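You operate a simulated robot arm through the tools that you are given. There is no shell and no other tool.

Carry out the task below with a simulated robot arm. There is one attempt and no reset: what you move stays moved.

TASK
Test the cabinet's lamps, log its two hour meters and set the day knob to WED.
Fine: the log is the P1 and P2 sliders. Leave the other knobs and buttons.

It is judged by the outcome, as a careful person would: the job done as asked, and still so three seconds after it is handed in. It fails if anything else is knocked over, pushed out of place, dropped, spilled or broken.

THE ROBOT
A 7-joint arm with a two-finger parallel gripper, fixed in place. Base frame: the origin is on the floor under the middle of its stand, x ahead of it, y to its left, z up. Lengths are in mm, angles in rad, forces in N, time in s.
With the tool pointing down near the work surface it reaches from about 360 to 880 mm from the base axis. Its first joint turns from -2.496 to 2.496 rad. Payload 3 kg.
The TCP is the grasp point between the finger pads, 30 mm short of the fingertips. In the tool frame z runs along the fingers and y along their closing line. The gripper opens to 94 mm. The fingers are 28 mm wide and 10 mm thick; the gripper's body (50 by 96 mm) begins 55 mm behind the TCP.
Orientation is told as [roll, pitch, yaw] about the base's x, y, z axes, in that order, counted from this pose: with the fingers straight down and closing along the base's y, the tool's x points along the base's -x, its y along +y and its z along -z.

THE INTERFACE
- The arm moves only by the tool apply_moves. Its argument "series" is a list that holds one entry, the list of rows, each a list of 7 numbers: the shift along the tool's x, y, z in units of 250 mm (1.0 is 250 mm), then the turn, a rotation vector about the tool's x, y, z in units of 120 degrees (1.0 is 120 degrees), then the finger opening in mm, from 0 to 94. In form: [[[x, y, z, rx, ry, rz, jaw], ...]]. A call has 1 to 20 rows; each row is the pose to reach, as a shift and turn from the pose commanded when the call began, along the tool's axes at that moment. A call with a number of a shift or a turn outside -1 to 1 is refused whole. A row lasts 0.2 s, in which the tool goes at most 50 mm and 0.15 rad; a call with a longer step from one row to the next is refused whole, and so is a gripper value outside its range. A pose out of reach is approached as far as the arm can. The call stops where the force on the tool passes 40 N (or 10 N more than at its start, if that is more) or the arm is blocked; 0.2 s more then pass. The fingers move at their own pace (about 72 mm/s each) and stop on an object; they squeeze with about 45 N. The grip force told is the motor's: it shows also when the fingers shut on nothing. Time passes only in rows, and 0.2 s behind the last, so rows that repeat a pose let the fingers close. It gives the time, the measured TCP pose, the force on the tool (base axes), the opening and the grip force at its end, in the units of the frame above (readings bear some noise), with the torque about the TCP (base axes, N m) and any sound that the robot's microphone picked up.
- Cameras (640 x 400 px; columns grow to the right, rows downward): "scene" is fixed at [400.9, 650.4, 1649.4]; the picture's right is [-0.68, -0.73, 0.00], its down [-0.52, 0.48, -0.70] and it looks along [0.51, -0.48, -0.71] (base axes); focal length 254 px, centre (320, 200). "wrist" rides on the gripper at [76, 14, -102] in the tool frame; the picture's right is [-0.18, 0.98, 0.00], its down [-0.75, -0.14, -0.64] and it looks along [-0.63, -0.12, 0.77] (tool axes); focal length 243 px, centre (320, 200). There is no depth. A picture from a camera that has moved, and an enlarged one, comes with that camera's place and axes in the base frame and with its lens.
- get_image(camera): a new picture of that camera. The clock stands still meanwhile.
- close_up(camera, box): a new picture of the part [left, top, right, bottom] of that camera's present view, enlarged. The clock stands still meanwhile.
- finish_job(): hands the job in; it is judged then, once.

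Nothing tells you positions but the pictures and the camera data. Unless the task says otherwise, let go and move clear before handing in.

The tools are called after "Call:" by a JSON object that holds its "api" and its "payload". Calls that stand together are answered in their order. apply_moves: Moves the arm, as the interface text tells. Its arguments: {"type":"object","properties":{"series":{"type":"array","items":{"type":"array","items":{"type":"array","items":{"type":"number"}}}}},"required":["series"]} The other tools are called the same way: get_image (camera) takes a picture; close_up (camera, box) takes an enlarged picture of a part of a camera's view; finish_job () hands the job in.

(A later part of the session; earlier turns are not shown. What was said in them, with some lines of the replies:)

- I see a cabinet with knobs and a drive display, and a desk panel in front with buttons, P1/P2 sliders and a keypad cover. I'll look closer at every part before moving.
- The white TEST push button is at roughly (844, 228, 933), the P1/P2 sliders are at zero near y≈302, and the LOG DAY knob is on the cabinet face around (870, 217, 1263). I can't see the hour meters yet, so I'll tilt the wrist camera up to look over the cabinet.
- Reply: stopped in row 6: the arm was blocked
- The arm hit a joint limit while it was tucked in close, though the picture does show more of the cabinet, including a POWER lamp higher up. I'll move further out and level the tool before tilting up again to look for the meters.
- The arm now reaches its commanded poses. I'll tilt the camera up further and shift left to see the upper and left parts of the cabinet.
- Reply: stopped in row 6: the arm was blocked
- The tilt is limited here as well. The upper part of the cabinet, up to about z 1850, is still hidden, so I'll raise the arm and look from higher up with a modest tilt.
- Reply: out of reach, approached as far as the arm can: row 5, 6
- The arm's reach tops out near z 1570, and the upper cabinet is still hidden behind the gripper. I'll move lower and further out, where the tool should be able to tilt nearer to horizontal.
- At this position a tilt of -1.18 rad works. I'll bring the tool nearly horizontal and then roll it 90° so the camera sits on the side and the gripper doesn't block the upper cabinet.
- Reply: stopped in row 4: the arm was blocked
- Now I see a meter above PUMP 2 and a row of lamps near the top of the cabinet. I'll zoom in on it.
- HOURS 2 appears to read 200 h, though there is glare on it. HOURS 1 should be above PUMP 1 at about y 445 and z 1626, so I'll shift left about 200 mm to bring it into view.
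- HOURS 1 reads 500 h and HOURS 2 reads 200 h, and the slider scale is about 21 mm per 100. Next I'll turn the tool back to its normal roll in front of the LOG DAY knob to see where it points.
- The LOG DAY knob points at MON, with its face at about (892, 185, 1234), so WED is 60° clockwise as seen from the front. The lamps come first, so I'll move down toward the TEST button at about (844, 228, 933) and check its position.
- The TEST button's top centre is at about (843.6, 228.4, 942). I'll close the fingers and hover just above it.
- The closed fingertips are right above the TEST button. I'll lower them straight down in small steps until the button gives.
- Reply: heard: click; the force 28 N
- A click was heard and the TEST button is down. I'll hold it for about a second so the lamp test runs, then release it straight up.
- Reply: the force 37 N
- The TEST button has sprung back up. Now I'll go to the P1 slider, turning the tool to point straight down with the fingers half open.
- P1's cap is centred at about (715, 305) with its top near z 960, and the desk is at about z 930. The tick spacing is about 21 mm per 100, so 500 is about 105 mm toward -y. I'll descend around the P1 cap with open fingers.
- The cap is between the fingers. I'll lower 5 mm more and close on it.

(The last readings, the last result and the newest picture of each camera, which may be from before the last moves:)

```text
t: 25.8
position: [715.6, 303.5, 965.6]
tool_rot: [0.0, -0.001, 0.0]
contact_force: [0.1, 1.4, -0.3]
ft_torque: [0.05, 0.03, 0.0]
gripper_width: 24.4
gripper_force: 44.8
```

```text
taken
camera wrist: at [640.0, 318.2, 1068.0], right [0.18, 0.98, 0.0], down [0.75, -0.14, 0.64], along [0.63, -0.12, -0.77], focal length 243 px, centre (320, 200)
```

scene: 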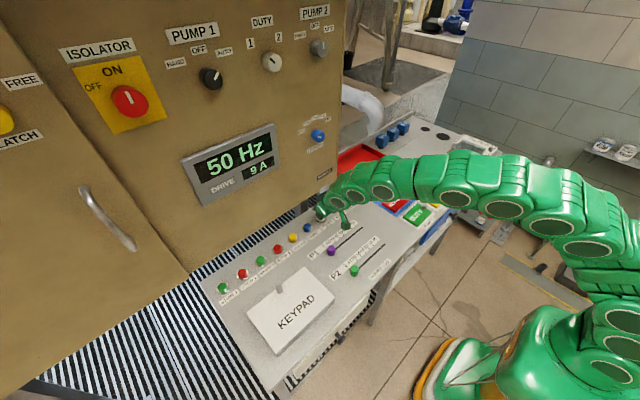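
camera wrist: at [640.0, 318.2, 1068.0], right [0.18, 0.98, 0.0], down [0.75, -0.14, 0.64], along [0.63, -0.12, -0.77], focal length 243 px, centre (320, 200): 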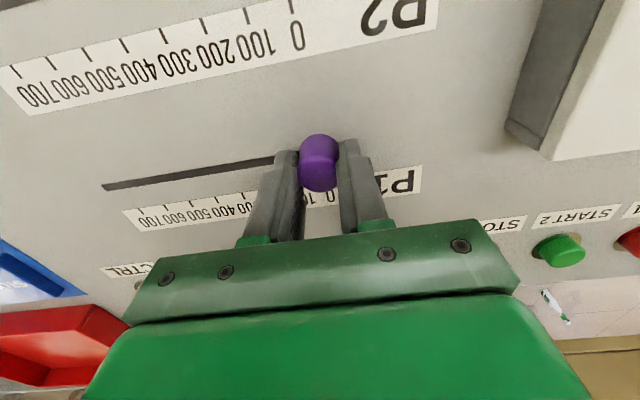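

I have a firm grip on the P1 cap. I'll slide it toward -y by 100 mm in small steps and then check the pointer.

Call:
{"api": "apply_moves", "payload": {"series": [[[0, -0.04, 0, 0, 0, 0, 15], [0, -0.08, 0, 0, 0, 0, 15], [0, -0.12, 0, 0, 0, 0, 15], [0, -0.16, 0, 0, 0, 0, 15], [0, -0.2, 0, 0, 0, 0, 15], [0, -0.24, 0, 0, 0, 0, 15], [0, -0.28, 0, 0, 0, 0, 15], [0, -0.32, 0, 0, 0, 0, 15], [0, -0.36, 0, 0, 0, 0, 15], [0, -0.4, 0, 0, 0, 0, 15], [0, -0.4, 0, 0, 0, 0, 15]]]}}

Call:
{"api": "get_image", "payload": {"camera": "wrist"}}

Call:
{"api": "close_up", "payload": {"camera": "scene", "box": [310, 190, 400, 246]}}

```text
t: 28.2
position: [716.3, 202.9, 968.1]
tool_rot: [0.0, -0.001, 0.0]
contact_force: [7.5, -1.4, -10.4]
ft_torque: [0.0, -0.26, 0.02]
gripper_width: 24.1
gripper_force: 44.9
```

```text
taken
camera wrist: at [639.8, 217.5, 1068.0], right [0.18, 0.98, 0.0], down [0.75, -0.14, 0.64], along [0.63, -0.12, -0.77], focal length 243 px, centre (320, 200)
```

wrist: 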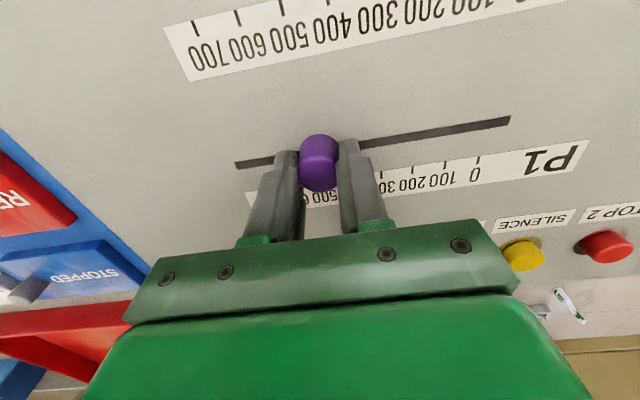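

```text
7.11 times, centred on (355, 218) of scene
camera zoom: at [400.9, 650.4, 1649.4], right [-0.68, -0.73, 0.0], down [-0.52, 0.48, -0.7], along [0.51, -0.48, -0.71], focal length 1804 px, centre (71, 72)
```

zoom: 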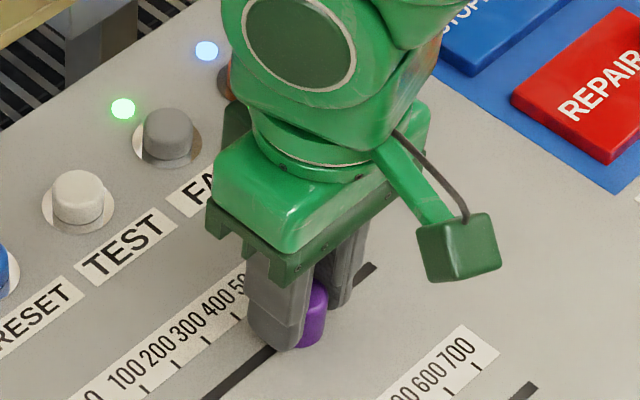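

Call:
{"api": "close_up", "payload": {"camera": "wrist", "box": [230, 110, 410, 222]}}

```text
3.56 times, centred on (320, 166) of wrist
camera zoom: at [639.8, 217.5, 1068.0], right [0.18, 0.98, 0.0], down [0.75, -0.14, 0.64], along [0.63, -0.12, -0.77], focal length 863 px, centre (320, 321)
```

zoom: 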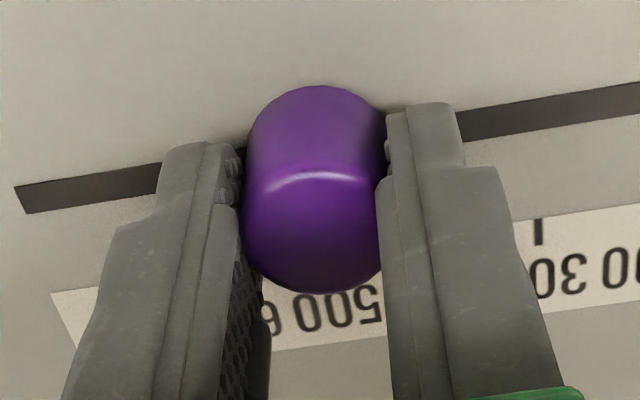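

Call:
{"api": "apply_moves", "payload": {"series": [[[0, -0.008, 0, 0, 0, 0, 15], [0, -0.016, 0, 0, 0, 0, 15], [0, -0.016, 0, 0, 0, 0, 15], [0, -0.016, 0, 0, 0, 0, 30], [0, -0.016, 0, 0, 0, 0, 50], [0, -0.016, 0, 0, 0, 0, 50], [0, -0.016, -0.15, 0, 0, 0, 50], [0, -0.016, -0.3, 0, 0, 0, 50], [0, -0.016, -0.45, 0, 0, 0, 50], [0, -0.016, -0.45, 0, 0, 0, 50]]]}}

Call:
{"api": "close_up", "payload": {"camera": "wrist", "box": [200, 70, 440, 190]}}

Call:
{"api": "close_up", "payload": {"camera": "scene", "box": [310, 190, 400, 246]}}

```text
t: 30.4
position: [714.5, 198.8, 1080.4]
tool_rot: [0.0, 0.0, 0.001]
contact_force: [0.3, 0.2, -0.8]
ft_torque: [-0.01, -0.03, -0.03]
gripper_width: 49.8
gripper_force: 0.0
```

```text
2.67 times, centred on (320, 130) of wrist
camera zoom: at [638.9, 212.3, 1181.1], right [0.18, 0.98, 0.0], down [0.75, -0.14, 0.64], along [0.63, -0.12, -0.77], focal length 647 px, centre (320, 387)
```

zoom: 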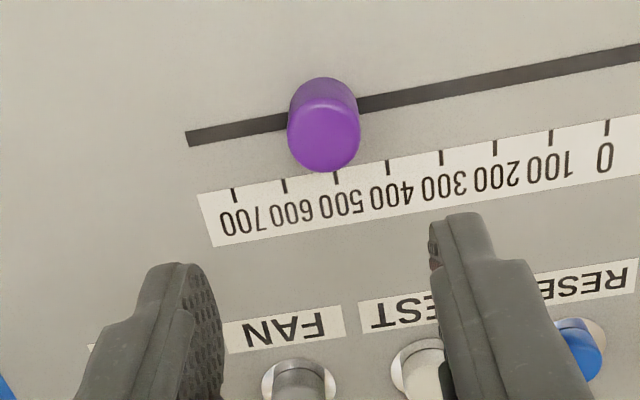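

```text
7.11 times, centred on (355, 218) of scene
camera zoom: at [400.9, 650.4, 1649.4], right [-0.68, -0.73, 0.0], down [-0.52, 0.48, -0.7], along [0.51, -0.48, -0.71], focal length 1804 px, centre (71, 72)
```

zoom: 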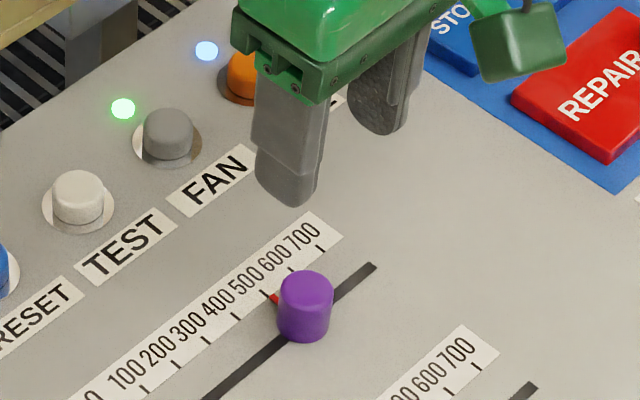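

Call:
{"api": "close_up", "payload": {"camera": "scene", "box": [335, 220, 365, 240]}}

Call:
{"api": "close_up", "payload": {"camera": "scene", "box": [340, 222, 358, 236]}}

Call:
{"api": "close_up", "payload": {"camera": "wrist", "box": [290, 95, 370, 150]}}

```text
16.00 times, centred on (350, 230) of scene
camera zoom: at [400.9, 650.4, 1649.4], right [-0.68, -0.73, 0.0], down [-0.52, 0.48, -0.7], along [0.51, -0.48, -0.71], focal length 4060 px, centre (-160, -280)
```

zoom: 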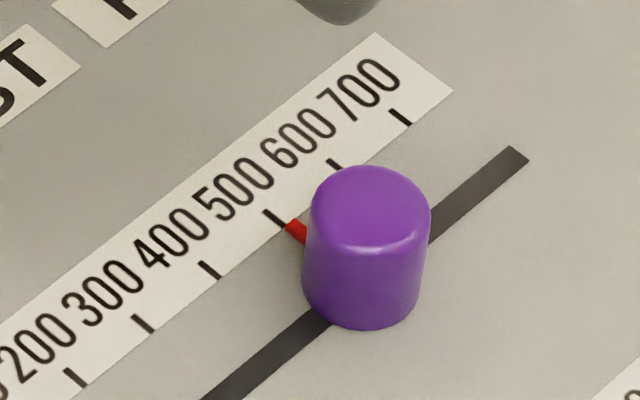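

```text
16.00 times, centred on (349, 229) of scene
camera zoom: at [400.9, 650.4, 1649.4], right [-0.68, -0.73, 0.0], down [-0.52, 0.48, -0.7], along [0.51, -0.48, -0.71], focal length 4060 px, centre (-144, -264)
```

zoom: 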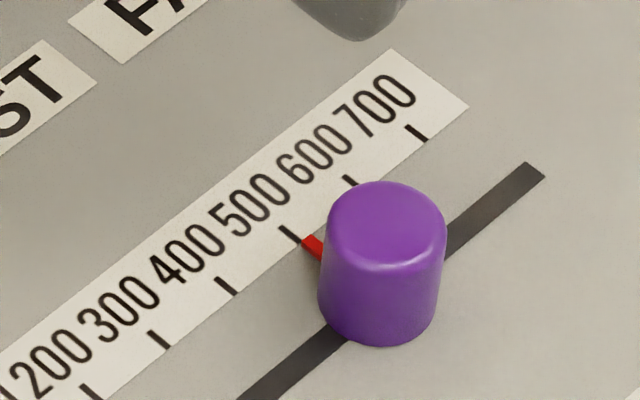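

```text
7.27 times, centred on (330, 122) of wrist
camera zoom: at [638.9, 212.3, 1181.1], right [0.18, 0.98, 0.0], down [0.75, -0.14, 0.64], along [0.63, -0.12, -0.77], focal length 1764 px, centre (247, 764)
```

zoom: 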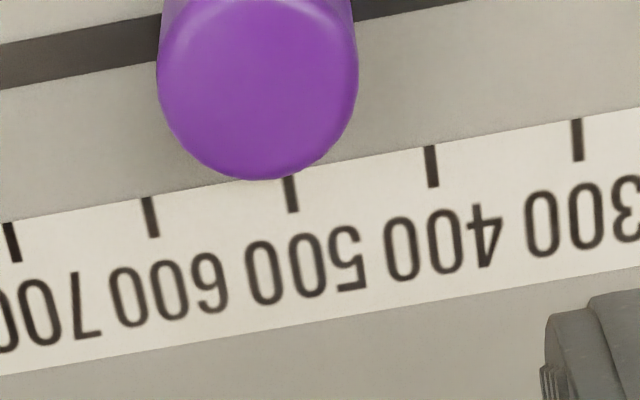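

Call:
{"api": "close_up", "payload": {"camera": "scene", "box": [330, 255, 366, 278]}}

Call:
{"api": "close_up", "payload": {"camera": "scene", "box": [340, 258, 360, 272]}}

```text
16.00 times, centred on (348, 266) of scene
camera zoom: at [400.9, 650.4, 1649.4], right [-0.68, -0.73, 0.0], down [-0.52, 0.48, -0.7], along [0.51, -0.48, -0.71], focal length 4060 px, centre (-128, -864)
```

zoom: 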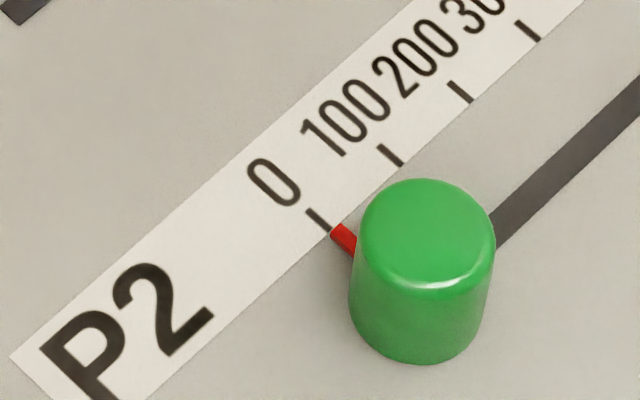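

```text
16.00 times, centred on (350, 265) of scene
camera zoom: at [400.9, 650.4, 1649.4], right [-0.68, -0.73, 0.0], down [-0.52, 0.48, -0.7], along [0.51, -0.48, -0.71], focal length 4060 px, centre (-160, -840)
```

zoom: 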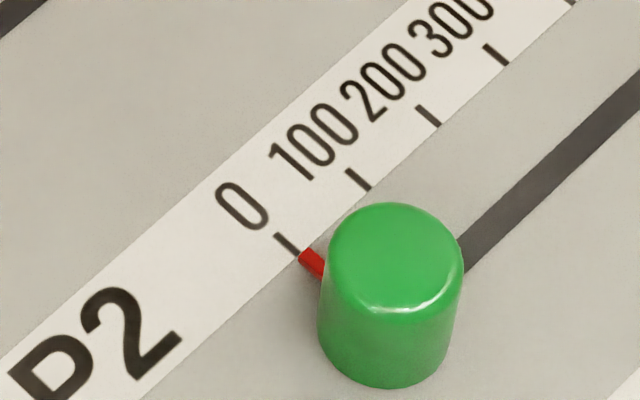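

P1's pointer now sits on 500: the cap centre and the tick agree to within about half a millimetre. Next is P2, so I'll hover over its cap at about (614, 305).

Call:
{"api": "apply_moves", "payload": {"series": [[[0.08, 0.085, 0, 0, 0, 0, 50], [0.16, 0.17, 0, 0, 0, 0, 50], [0.24, 0.254, 0, 0, 0, 0, 50], [0.32, 0.339, 0, 0, 0, 0, 50], [0.4, 0.423, 0, 0, 0, 0, 50], [0.4, 0.423, 0, 0, 0, 0, 50]]]}}

Call:
{"api": "close_up", "payload": {"camera": "wrist", "box": [200, 70, 440, 190]}}

Call:
{"api": "close_up", "payload": {"camera": "wrist", "box": [290, 95, 370, 150]}}

Call:
{"api": "close_up", "payload": {"camera": "scene", "box": [340, 222, 358, 236]}}

```text
t: 31.8
position: [615.5, 303.3, 1079.0]
tool_rot: [0.001, -0.001, -0.001]
contact_force: [-0.1, -0.7, -0.6]
ft_torque: [0.02, 0.01, -0.01]
gripper_width: 50.0
gripper_force: 0.1
```

```text
2.67 times, centred on (320, 130) of wrist
camera zoom: at [539.4, 318.2, 1180.3], right [0.18, 0.98, 0.0], down [0.75, -0.14, 0.64], along [0.63, -0.12, -0.77], focal length 647 px, centre (320, 387)
```

zoom: 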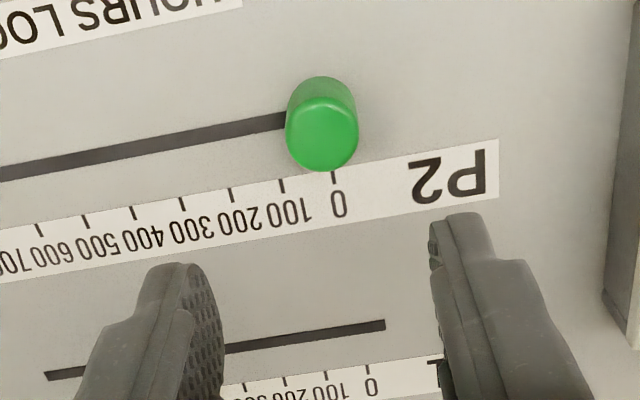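

```text
7.27 times, centred on (330, 122) of wrist
camera zoom: at [539.4, 318.2, 1180.3], right [0.18, 0.98, 0.0], down [0.75, -0.14, 0.64], along [0.63, -0.12, -0.77], focal length 1764 px, centre (247, 764)
```

zoom: 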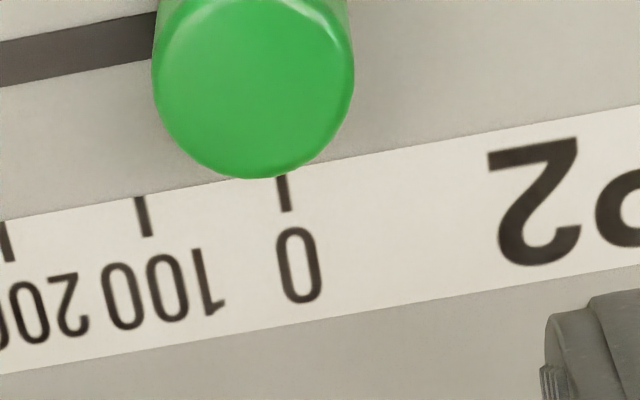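

```text
16.00 times, centred on (349, 229) of scene
camera zoom: at [400.9, 650.4, 1649.4], right [-0.68, -0.73, 0.0], down [-0.52, 0.48, -0.7], along [0.51, -0.48, -0.71], focal length 4060 px, centre (-144, -264)
```

zoom: 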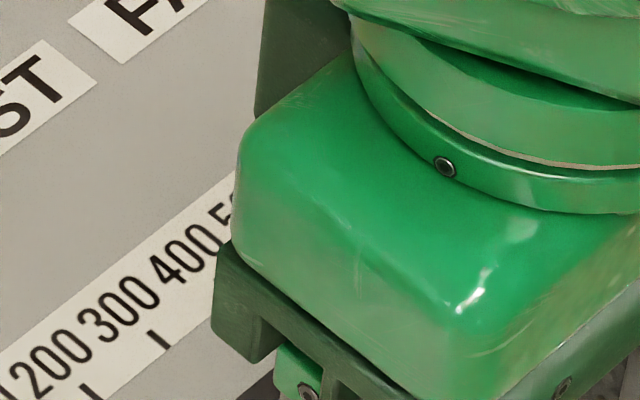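

P2 at zero gives a calibration: comparing the two views, P1 reads about 502 and the spacing is about 21 mm per 100. P2 needs to move 42 mm for 200, so I'll descend and grip its cap.

Call:
{"api": "apply_moves", "payload": {"series": [[[0, -0.0024, 0.11, 0, 0, 0, 50], [0, -0.0024, 0.22, 0, 0, 0, 50], [0, -0.0024, 0.32, 0, 0, 0, 50], [0, -0.0024, 0.4, 0, 0, 0, 50], [0, -0.0024, 0.449, 0, 0, 0, 50], [0, -0.0024, 0.449, 0, 0, 0, 50], [0, -0.0024, 0.449, 0, 0, 0, 30], [0, -0.0024, 0.449, 0, 0, 0, 15], [0, -0.0024, 0.449, 0, 0, 0, 15], [0, -0.0024, 0.449, 0, 0, 0, 15]]]}}

Call:
{"api": "get_image", "payload": {"camera": "wrist"}}

Call:
{"api": "close_up", "payload": {"camera": "scene", "box": [300, 220, 410, 290]}}

```text
t: 34.0
position: [614.5, 304.8, 966.9]
tool_rot: [0.001, -0.001, 0.0]
contact_force: [3.4, 0.0, 0.3]
ft_torque: [-0.02, -0.05, -0.01]
gripper_width: 24.4
gripper_force: 44.9
```

```text
taken
camera wrist: at [538.9, 319.1, 1067.6], right [0.18, 0.98, 0.0], down [0.75, -0.14, 0.64], along [0.63, -0.12, -0.77], focal length 243 px, centre (320, 200)
```

wrist: 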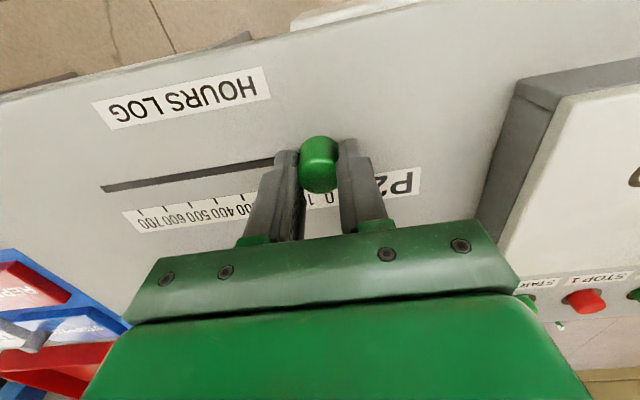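

```text
5.71 times, centred on (355, 255) of scene
camera zoom: at [400.9, 650.4, 1649.4], right [-0.68, -0.73, 0.0], down [-0.52, 0.48, -0.7], along [0.51, -0.48, -0.71], focal length 1450 px, centre (120, -114)
```

zoom: 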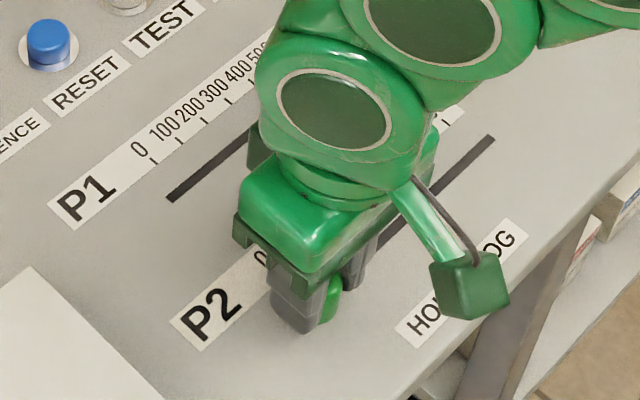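

P2's cap is gripped. I'll slide it 42 mm toward -y, release, lift and check.

Call:
{"api": "apply_moves", "payload": {"series": [[[0, -0.0336, 0, 0, 0, 0, 15], [0, -0.0672, 0, 0, 0, 0, 15], [0, -0.1008, 0, 0, 0, 0, 15], [0, -0.1344, 0, 0, 0, 0, 15], [0, -0.168, 0, 0, 0, 0, 15], [0, -0.168, 0, 0, 0, 0, 15], [0, -0.168, 0, 0, 0, 0, 15], [0, -0.168, 0, 0, 0, 0, 30], [0, -0.168, 0, 0, 0, 0, 50], [0, -0.168, 0, 0, 0, 0, 50], [0, -0.168, -0.15, 0, 0, 0, 50], [0, -0.168, -0.3, 0, 0, 0, 50], [0, -0.168, -0.449, 0, 0, 0, 50], [0, -0.168, -0.449, 0, 0, 0, 50]]]}}

Call:
{"api": "close_up", "payload": {"camera": "wrist", "box": [290, 95, 370, 150]}}

Call:
{"api": "close_up", "payload": {"camera": "scene", "box": [310, 210, 400, 275]}}

```text
t: 37.0
position: [615.7, 262.3, 1079.3]
tool_rot: [0.0, 0.0, 0.001]
contact_force: [-0.6, -0.6, -0.1]
ft_torque: [0.0, 0.01, -0.02]
gripper_width: 50.0
gripper_force: 0.1
```

```text
7.27 times, centred on (330, 122) of wrist
camera zoom: at [539.8, 276.0, 1180.5], right [0.18, 0.98, 0.0], down [0.75, -0.14, 0.64], along [0.63, -0.12, -0.77], focal length 1764 px, centre (247, 764)
```

zoom: 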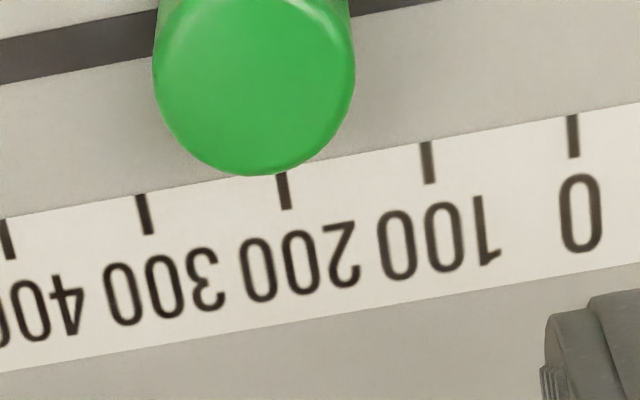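

```text
6.15 times, centred on (355, 242) of scene
camera zoom: at [400.9, 650.4, 1649.4], right [-0.68, -0.73, 0.0], down [-0.52, 0.48, -0.7], along [0.51, -0.48, -0.71], focal length 1562 px, centre (105, -62)
```

zoom: 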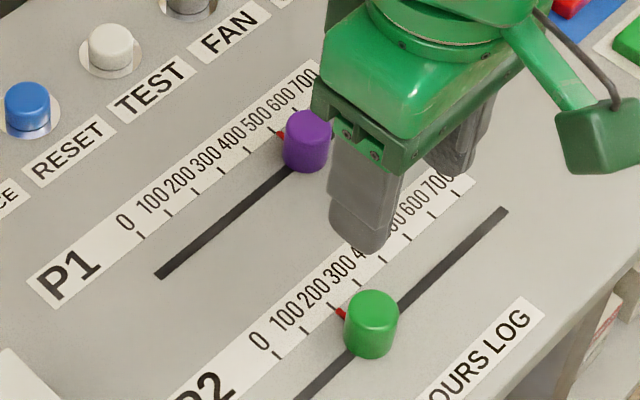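

P2's offset at 200 matches its offset at 0, so it reads 200. Now for the LOG DAY knob: I'll rise and tilt the tool toward horizontal in front of it.

Call:
{"api": "apply_moves", "payload": {"series": [[[-0.058, -0.031, -0.062, 0, -0.067, 0, 60], [-0.115, -0.062, -0.124, 0, -0.134, 0, 60], [-0.173, -0.092, -0.186, 0, -0.2, 0, 60], [-0.23, -0.123, -0.248, 0, -0.267, 0, 60], [-0.288, -0.154, -0.31, 0, -0.334, 0, 60], [-0.346, -0.185, -0.372, 0, -0.4, 0, 60], [-0.403, -0.216, -0.434, 0, -0.467, 0, 60], [-0.461, -0.246, -0.496, 0, -0.534, 0, 60], [-0.518, -0.277, -0.558, 0, -0.6, 0, 60], [-0.576, -0.308, -0.62, 0, -0.667, 0, 60], [-0.576, -0.308, -0.62, 0, -0.667, 0, 60]]]}}

Call:
{"api": "get_image", "payload": {"camera": "wrist"}}

Call:
{"api": "get_image", "payload": {"camera": "scene"}}

```text
t: 39.4
position: [758.1, 186.3, 1233.1]
tool_rot: [0.006, -1.398, -0.003]
contact_force: [0.1, -1.7, -0.6]
ft_torque: [-0.05, 0.0, 0.02]
gripper_width: 59.9
gripper_force: 0.1
```

```text
taken
camera wrist: at [645.3, 199.8, 1174.4], right [0.03, 0.98, 0.18], down [-0.5, -0.14, 0.85], along [0.86, -0.12, 0.49], focal length 243 px, centre (320, 200)
```

wrist: 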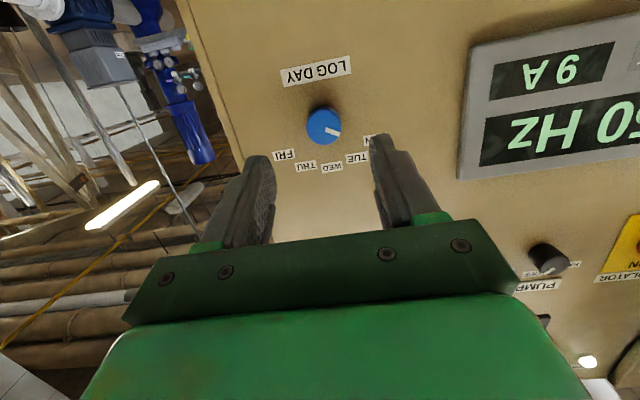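

```text
taken
```

scene: 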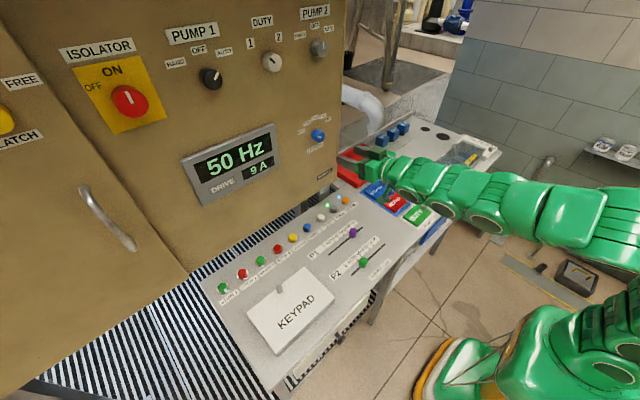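

Call:
{"api": "close_up", "payload": {"camera": "scene", "box": [340, 222, 358, 236]}}

Call:
{"api": "close_up", "payload": {"camera": "scene", "box": [349, 252, 371, 272]}}

Call:
{"api": "close_up", "payload": {"camera": "wrist", "box": [270, 50, 390, 180]}}

```text
16.00 times, centred on (349, 229) of scene
camera zoom: at [400.9, 650.4, 1649.4], right [-0.68, -0.73, 0.0], down [-0.52, 0.48, -0.7], along [0.51, -0.48, -0.71], focal length 4060 px, centre (-144, -264)
```

zoom: 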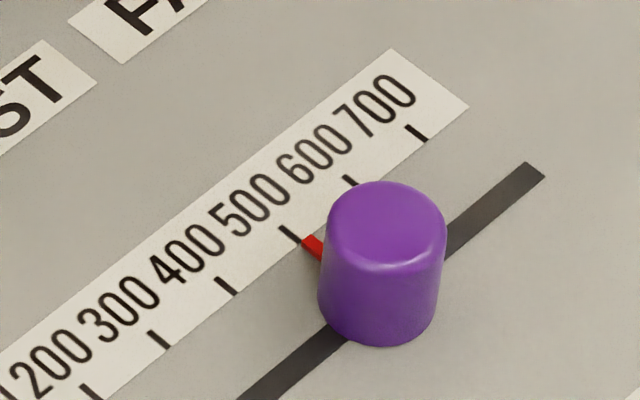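

```text
16.00 times, centred on (360, 262) of scene
camera zoom: at [400.9, 650.4, 1649.4], right [-0.68, -0.73, 0.0], down [-0.52, 0.48, -0.7], along [0.51, -0.48, -0.71], focal length 4060 px, centre (-320, -792)
```

zoom: 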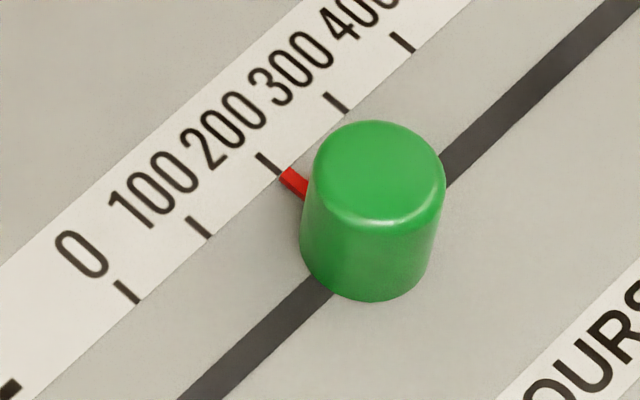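

```text
3.08 times, centred on (330, 115) of wrist
camera zoom: at [645.3, 199.8, 1174.4], right [0.03, 0.98, 0.18], down [-0.5, -0.14, 0.85], along [0.86, -0.12, 0.49], focal length 746 px, centre (289, 462)
```

zoom: 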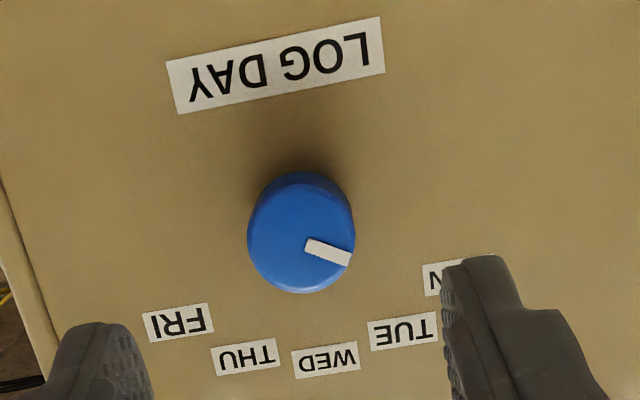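

Both sliders look right. The knob face is centred at about (891, 185, 1232) with the wall near x 917. I'll make the tool fully horizontal, then roll it -60° so the knob turn ends at a neutral roll.

Call:
{"api": "apply_moves", "payload": {"series": [[[0, 0, 0, 0, -0.041, 0, 60], [0, 0, 0, 0, -0.0825, 0, 60], [0, 0, 0, 0, -0.0825, 0, 60]]]}}

Call:
{"api": "get_image", "payload": {"camera": "wrist"}}

```text
t: 40.2
position: [758.9, 185.9, 1233.4]
tool_rot: [1.811, -1.57, -1.81]
contact_force: [0.9, -0.1, 0.7]
ft_torque: [0.02, 0.03, -0.03]
gripper_width: 60.0
gripper_force: 0.1
```

```text
taken
camera wrist: at [656.8, 200.5, 1156.4], right [0.0, 0.98, 0.19], down [-0.64, -0.14, 0.75], along [0.77, -0.12, 0.63], focal length 243 px, centre (320, 200)
```

wrist: 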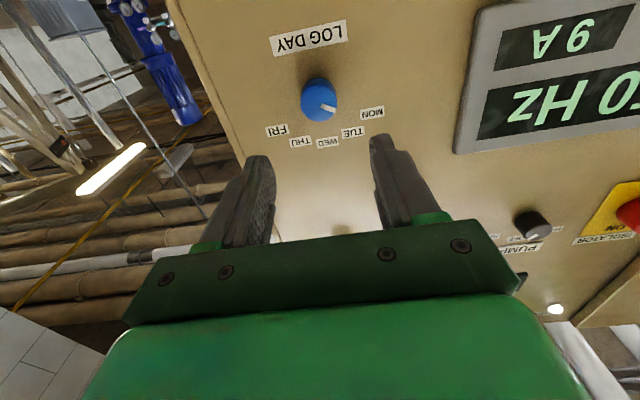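

The tool is now horizontal with no block. Next I'll roll -60° about the tool axis.

Call:
{"api": "apply_moves", "payload": {"series": [[[0, 0, 0, 0, 0, -0.0625, 60], [0, 0, 0, 0, 0, -0.125, 60], [0, 0, 0, 0, 0, -0.1875, 60], [0, 0, 0, 0, 0, -0.25, 60], [0, 0, 0, 0, 0, -0.3125, 60], [0, 0, 0, 0, 0, -0.375, 60], [0, 0, 0, 0, 0, -0.4375, 60], [0, 0, 0, 0, 0, -0.5, 60], [0, 0, 0, 0, 0, -0.5, 60]]]}}

Call:
{"api": "get_image", "payload": {"camera": "wrist"}}

```text
t: 42.2
position: [759.5, 185.3, 1234.7]
tool_rot: [-1.571, -0.522, 1.571]
contact_force: [0.3, 1.0, 0.5]
ft_torque: [0.02, 0.0, 0.0]
gripper_width: 59.8
gripper_force: 0.0
```

```text
taken
camera wrist: at [656.7, 126.8, 1182.2], right [0.0, 0.65, -0.76], down [-0.64, 0.58, 0.5], along [0.77, 0.49, 0.42], focal length 243 px, centre (320, 200)
```

wrist: 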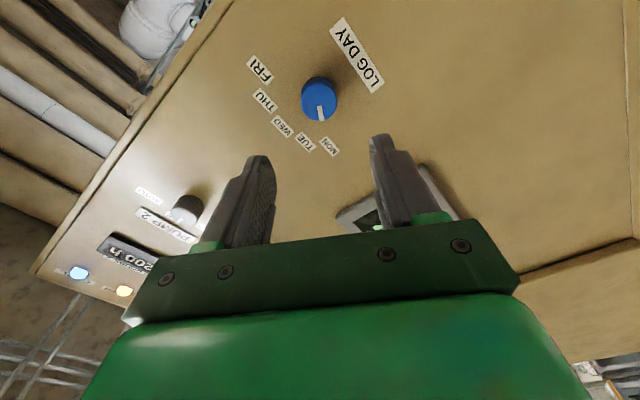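

Call:
{"api": "close_up", "payload": {"camera": "wrist", "box": [80, 220, 180, 282]}}

Call:
{"api": "close_up", "payload": {"camera": "wrist", "box": [230, 20, 400, 165]}}

```text
6.40 times, centred on (130, 251) of wrist
camera zoom: at [656.7, 126.8, 1182.2], right [0.0, 0.65, -0.76], down [-0.64, 0.58, 0.5], along [0.77, 0.49, 0.42], focal length 1553 px, centre (1536, -126)
```

zoom: 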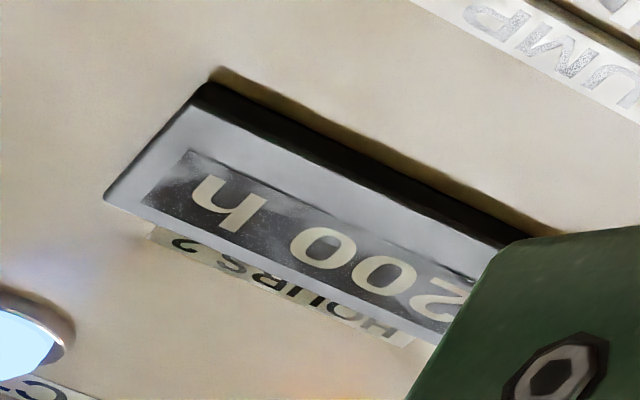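

```text
2.76 times, centred on (315, 92) of wrist
camera zoom: at [656.7, 126.8, 1182.2], right [0.0, 0.65, -0.76], down [-0.64, 0.58, 0.5], along [0.77, 0.49, 0.42], focal length 669 px, centre (334, 497)
```

zoom: 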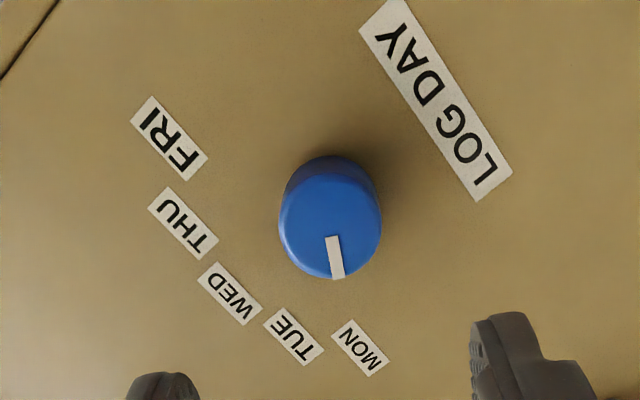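

HOURS 2 is confirmed at 200 h. The knob centre estimate holds at about (891, 184.5, 1232), so I'll move straight in with the fingers either side of the knob.

Call:
{"api": "apply_moves", "payload": {"series": [[[0.002, 0.001, 0.12, 0, 0, 0, 60], [0.003, 0.002, 0.24, 0, 0, 0, 60], [0.004, 0.003, 0.34, 0, 0, 0, 60], [0.005, 0.003, 0.4, 0, 0, 0, 60], [0.005, 0.003, 0.44, 0, 0, 0, 60], [0.005, 0.003, 0.46, 0, 0, 0, 60], [0.005, 0.003, 0.476, 0, 0, 0, 60], [0.005, 0.003, 0.476, 0, 0, 0, 60]]]}}

Call:
{"api": "get_image", "payload": {"camera": "wrist"}}

Call:
{"api": "close_up", "payload": {"camera": "scene", "box": [280, 100, 370, 160]}}

```text
t: 44.0
position: [877.5, 184.1, 1232.8]
tool_rot: [-1.572, -0.524, 1.571]
contact_force: [-0.2, 0.9, 0.1]
ft_torque: [0.03, -0.01, -0.01]
gripper_width: 59.8
gripper_force: 0.0
```

```text
taken
camera wrist: at [775.6, 126.3, 1181.1], right [0.0, 0.65, -0.76], down [-0.64, 0.58, 0.5], along [0.77, 0.49, 0.42], focal length 243 px, centre (320, 200)
```

wrist: 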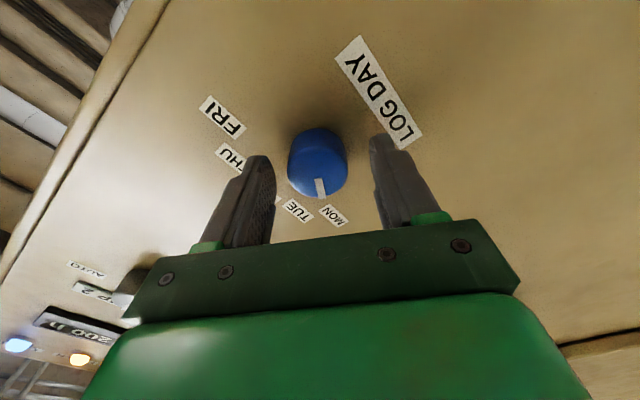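

```text
6.67 times, centred on (325, 130) of scene
camera zoom: at [400.9, 650.4, 1649.4], right [-0.68, -0.73, 0.0], down [-0.52, 0.48, -0.7], along [0.51, -0.48, -0.71], focal length 1692 px, centre (287, 667)
```

zoom: 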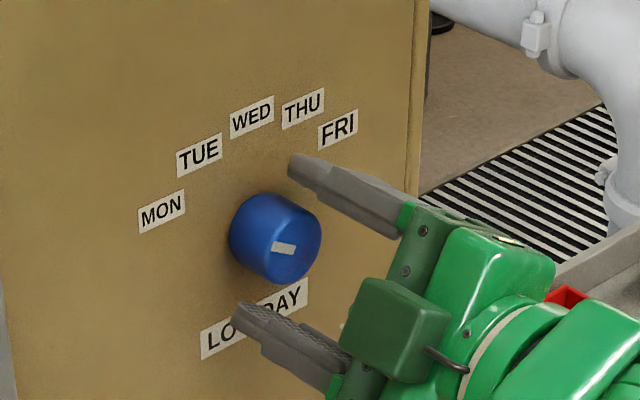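

The fingers straddle the knob near the wall. I'll close on it.

Call:
{"api": "apply_moves", "payload": {"series": [[[0, 0, 0, 0, 0, 0, 45], [0, 0, 0, 0, 0, 0, 30], [0, 0, 0, 0, 0, 0, 25], [0, 0, 0, 0, 0, 0, 25], [0, 0, 0, 0, 0, 0, 25]]]}}

Call:
{"api": "close_up", "payload": {"camera": "wrist", "box": [200, 80, 440, 240]}}

Call:
{"api": "close_up", "payload": {"camera": "scene", "box": [280, 100, 370, 160]}}

```text
t: 45.2
position: [878.4, 184.8, 1234.1]
tool_rot: [-1.573, -0.525, 1.57]
contact_force: [18.7, -11.8, 26.0]
ft_torque: [0.03, -0.72, -0.34]
gripper_width: 35.0
gripper_force: 44.2
```

```text
2.50 times, centred on (320, 160) of wrist
camera zoom: at [775.6, 125.7, 1182.1], right [0.0, 0.65, -0.76], down [-0.64, 0.58, 0.5], along [0.77, 0.49, 0.42], focal length 606 px, centre (320, 300)
```

zoom: 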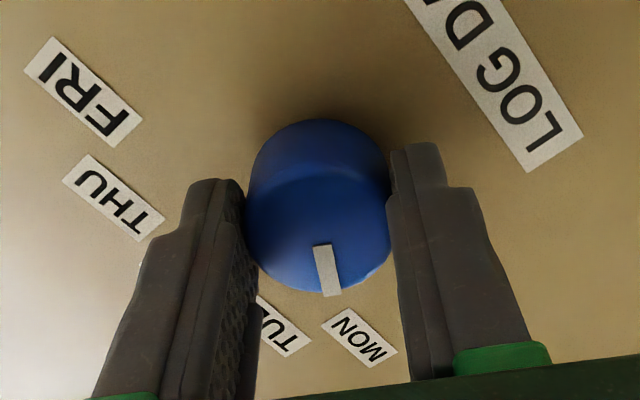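

```text
6.67 times, centred on (325, 130) of scene
camera zoom: at [400.9, 650.4, 1649.4], right [-0.68, -0.73, 0.0], down [-0.52, 0.48, -0.7], along [0.51, -0.48, -0.71], focal length 1692 px, centre (287, 667)
```

zoom: 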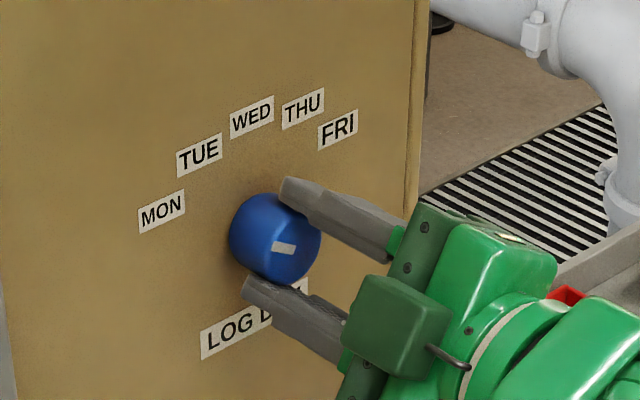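

The grip is good at 35 mm, but the force on the tool shows I'm about a millimetre off centre. I'll shift slightly to relieve that before turning.

Call:
{"api": "apply_moves", "payload": {"series": [[[0, -0.004, 0.002, 0, 0, 0, 25], [0, -0.004, 0.002, 0, 0, 0, 25]]]}}

```text
t: 45.8
position: [878.2, 184.4, 1234.9]
tool_rot: [-1.572, -0.523, 1.571]
contact_force: [-11.4, -14.3, 19.1]
ft_torque: [0.02, -0.62, -0.37]
gripper_width: 35.1
gripper_force: 45.3
```

Call:
{"api": "apply_moves", "payload": {"series": [[[0, -0.004, -0.0008, 0, 0, 0, 25], [0, -0.008, -0.0008, 0, 0, 0, 25], [0, -0.008, -0.0008, 0, 0, 0, 25]]]}}

```text
t: 46.6
position: [877.9, 185.1, 1235.6]
tool_rot: [-1.569, -0.523, 1.571]
contact_force: [-12.9, -2.6, -5.4]
ft_torque: [0.02, 0.19, -0.04]
gripper_width: 35.5
gripper_force: 44.7
```

The side load is gone now. I'll turn the knob +60° about the tool axis, from MON toward WED.

Call:
{"api": "apply_moves", "payload": {"series": [[[0, 0, -0.0008, 0, 0, 0.05, 25], [0, 0, -0.0008, 0, 0, 0.1, 25], [0, 0, -0.0008, 0, 0, 0.15, 25], [0, 0, -0.0008, 0, 0, 0.2, 25], [0, 0, -0.0008, 0, 0, 0.25, 25], [0, 0, -0.0008, 0, 0, 0.25, 25]]]}}

Call:
{"api": "close_up", "payload": {"camera": "wrist", "box": [200, 80, 440, 240]}}

Call:
{"api": "close_up", "payload": {"camera": "scene", "box": [280, 100, 370, 160]}}

```text
t: 47.7
position: [878.4, 183.4, 1235.1]
tool_rot: [-1.565, -0.957, 1.568]
contact_force: [-9.9, -1.0, -7.5]
ft_torque: [0.02, 0.36, 0.02]
gripper_width: 35.2
gripper_force: 44.9
stopped in row 5: the force on the tool passed its limit at 43 N (the readings are from after the stop); the commanded pose is now the measured one
```

```text
2.50 times, centred on (320, 160) of wrist
camera zoom: at [775.4, 152.1, 1162.7], right [0.0, 0.91, -0.41], down [-0.64, 0.32, 0.7], along [0.77, 0.27, 0.58], focal length 606 px, centre (320, 300)
```

zoom: 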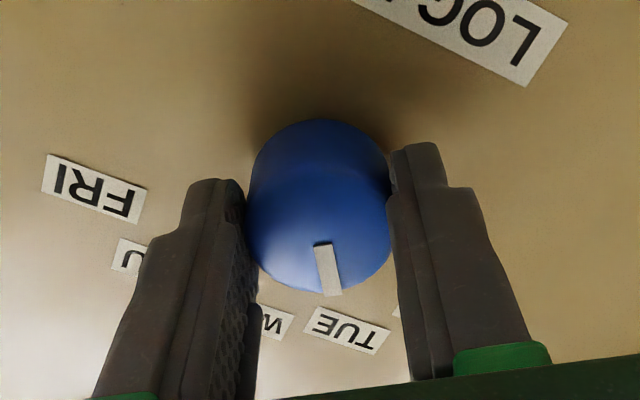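

```text
6.67 times, centred on (325, 130) of scene
camera zoom: at [400.9, 650.4, 1649.4], right [-0.68, -0.73, 0.0], down [-0.52, 0.48, -0.7], along [0.51, -0.48, -0.71], focal length 1692 px, centre (287, 667)
```

zoom: 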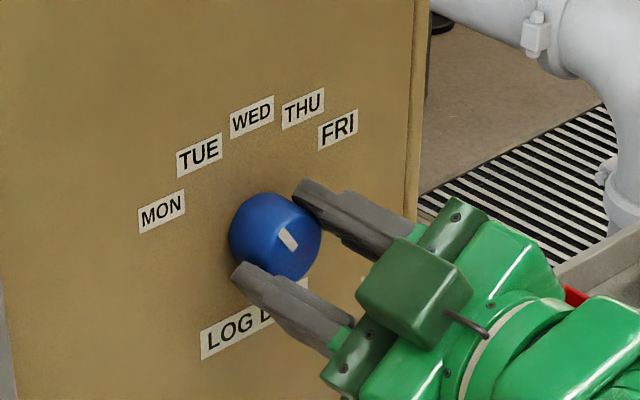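

The knob has turned 25° with the grip holding, and a small side force stopped the move. I'm centred again, so I'll carry on with the remaining 35°.

Call:
{"api": "apply_moves", "payload": {"series": [[[0, 0, 0, 0, 0, 0.035, 25], [0, 0, 0, 0, 0, 0.07, 25], [0, 0, 0, 0, 0, 0.105, 25], [0, 0, 0, 0, 0, 0.14, 25], [0, 0, 0, 0, 0, 0.14, 25]]]}}

Call:
{"api": "close_up", "payload": {"camera": "wrist", "box": [200, 80, 440, 240]}}

```text
t: 48.9
position: [877.0, 184.9, 1233.9]
tool_rot: [-1.564, -1.255, 1.566]
contact_force: [-1.8, 4.1, 6.7]
ft_torque: [-0.02, -0.22, 0.06]
gripper_width: 34.9
gripper_force: 45.1
```

```text
2.50 times, centred on (320, 160) of wrist
camera zoom: at [775.4, 174.1, 1156.1], right [0.0, 0.99, -0.13], down [-0.64, 0.1, 0.76], along [0.77, 0.09, 0.63], focal length 606 px, centre (320, 300)
```

zoom: 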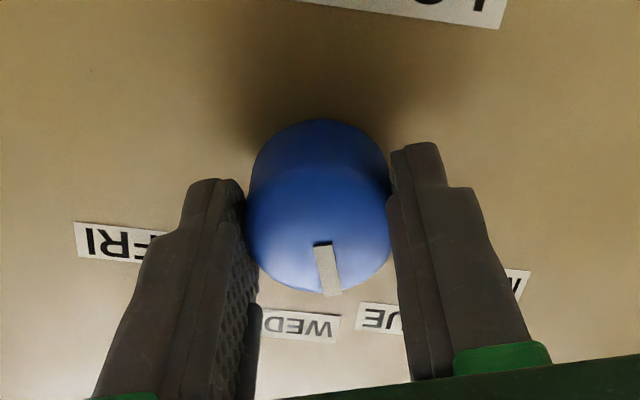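

Call:
{"api": "apply_moves", "payload": {"series": [[[0, 0, 0, 0, 0, 0.035, 25], [0, 0, 0, 0, 0, 0.07, 25], [0, 0, 0, 0, 0, 0.105, 25], [0, 0, 0, 0, 0, 0.14, 25], [0, 0, 0, 0, 0, 0.151, 25], [0, 0, 0, 0, 0, 0.151, 25]]]}}

Call:
{"api": "close_up", "payload": {"camera": "wrist", "box": [200, 80, 440, 240]}}

Call:
{"api": "close_up", "payload": {"camera": "scene", "box": [280, 100, 370, 160]}}

```text
t: 50.3
position: [879.0, 184.3, 1234.7]
tool_rot: [-0.671, -1.569, 0.672]
contact_force: [11.3, 10.9, -3.6]
ft_torque: [0.0, 0.06, 0.34]
gripper_width: 35.0
gripper_force: 45.2
```

```text
2.50 times, centred on (320, 160) of wrist
camera zoom: at [775.3, 198.6, 1156.8], right [0.0, 0.98, 0.18], down [-0.64, -0.14, 0.76], along [0.77, -0.12, 0.63], focal length 606 px, centre (320, 300)
```

zoom: 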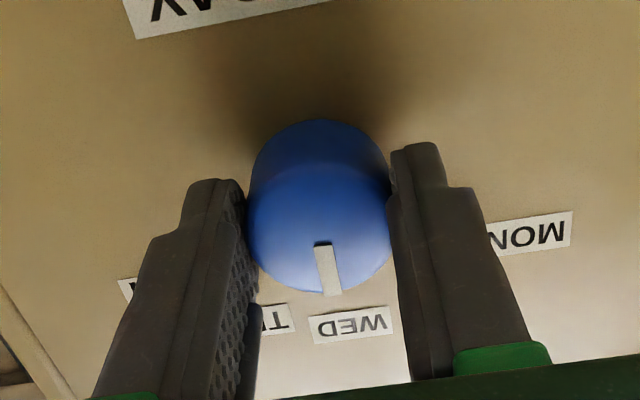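

```text
6.67 times, centred on (325, 130) of scene
camera zoom: at [400.9, 650.4, 1649.4], right [-0.68, -0.73, 0.0], down [-0.52, 0.48, -0.7], along [0.51, -0.48, -0.71], focal length 1692 px, centre (287, 667)
```

zoom: 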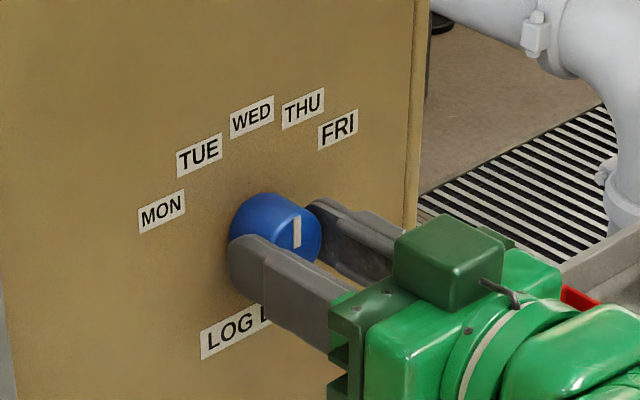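

The mark now points straight up to WED. I'll open the fingers and back straight off along -x, then check.

Call:
{"api": "apply_moves", "payload": {"series": [[[0, 0, 0, 0, 0, 0, 40], [0, 0, 0, 0, 0, 0, 55], [0, 0, 0, 0, 0, 0, 60], [0, 0, 0, 0, 0, 0, 60], [0, 0, -0.04, 0, 0, 0, 60], [0, 0, -0.12, 0, 0, 0, 60], [0, 0, -0.24, 0, 0, 0, 60], [0, 0, -0.36, 0, 0, 0, 60], [0, 0, -0.48, 0, 0, 0, 60], [0, 0, -0.48, 0, 0, 0, 60]]]}}

Call:
{"api": "get_image", "payload": {"camera": "wrist"}}

Call:
{"api": "close_up", "payload": {"camera": "scene", "box": [280, 100, 370, 160]}}

```text
t: 52.5
position: [757.8, 183.5, 1234.0]
tool_rot: [-0.602, -1.567, 0.603]
contact_force: [0.6, -0.4, -1.0]
ft_torque: [0.02, 0.01, 0.02]
gripper_width: 60.0
gripper_force: 0.0
```

```text
taken
camera wrist: at [655.5, 198.4, 1156.8], right [0.0, 0.98, 0.18], down [-0.64, -0.14, 0.76], along [0.77, -0.12, 0.63], focal length 243 px, centre (320, 200)
```

wrist: 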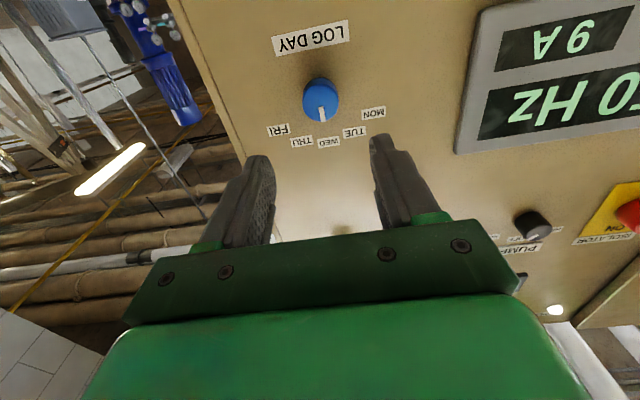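

```text
6.67 times, centred on (325, 130) of scene
camera zoom: at [400.9, 650.4, 1649.4], right [-0.68, -0.73, 0.0], down [-0.52, 0.48, -0.7], along [0.51, -0.48, -0.71], focal length 1692 px, centre (287, 667)
```

zoom: 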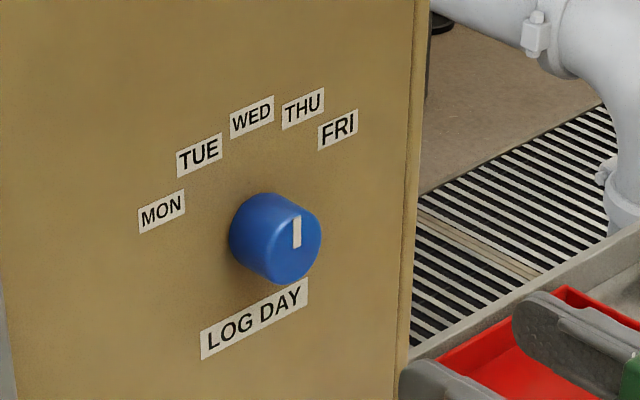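

Call:
{"api": "close_up", "payload": {"camera": "wrist", "box": [250, 20, 400, 160]}}

Call:
{"api": "get_image", "payload": {"camera": "scene"}}

Call:
{"api": "close_up", "payload": {"camera": "scene", "box": [200, 180, 400, 305]}}

```text
2.86 times, centred on (325, 90) of wrist
camera zoom: at [655.5, 198.4, 1156.8], right [0.0, 0.98, 0.18], down [-0.64, -0.14, 0.76], along [0.77, -0.12, 0.63], focal length 693 px, centre (306, 514)
```

zoom: 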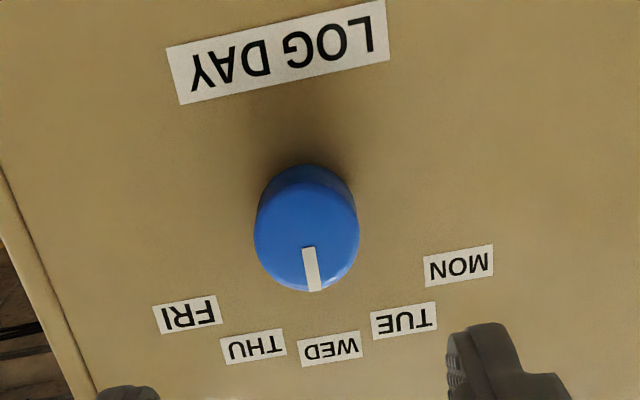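

```text
taken
```

scene: 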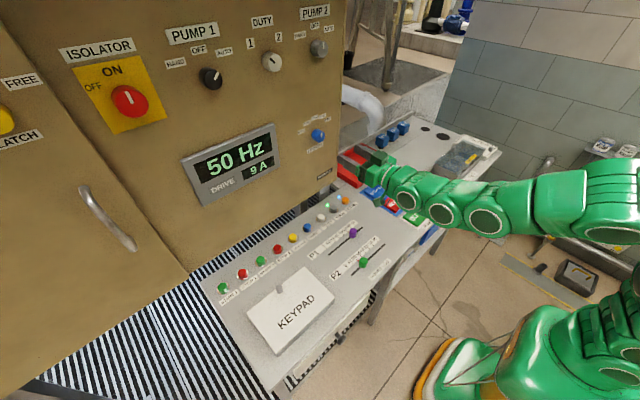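

```text
3.20 times, centred on (300, 242) of scene
camera zoom: at [400.9, 650.4, 1649.4], right [-0.68, -0.73, 0.0], down [-0.52, 0.48, -0.7], along [0.51, -0.48, -0.71], focal length 812 px, centre (384, 64)
```

zoom: 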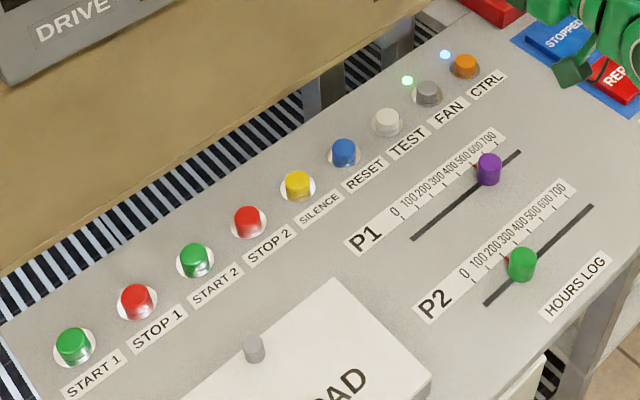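

TEST was pressed with a click and has sprung back. P1 reads 500, P2 reads 200 and LOG DAY points at WED; nothing else in view looks disturbed. The gripper is open and clear of the cabinet, so I'm handing in.

Call:
{"api": "finish_job", "payload": {}}

```text
The job is handed in.
```

The cabinet's lamp test is done, both hour meters are logged, and the day knob is on WED. I've handed the job in.

- **Lamp test:** I pressed the white TEST button until it clicked, held it for about two seconds, and it came back up. I couldn't see the lamps at the top of the cabinet while the button was held, so I haven't confirmed that they all lit.
- **Hours log:** HOURS 1 reads 500 h and HOURS 2 reads 200 h. P1 is set at 500, possibly a hair past the tick at about 502, and P2 is on 200.
- **Day knob:** LOG DAY was on MON and now points straight up at WED.

I didn't touch any other knobs or buttons. The gripper is open and well clear of the cabinet.
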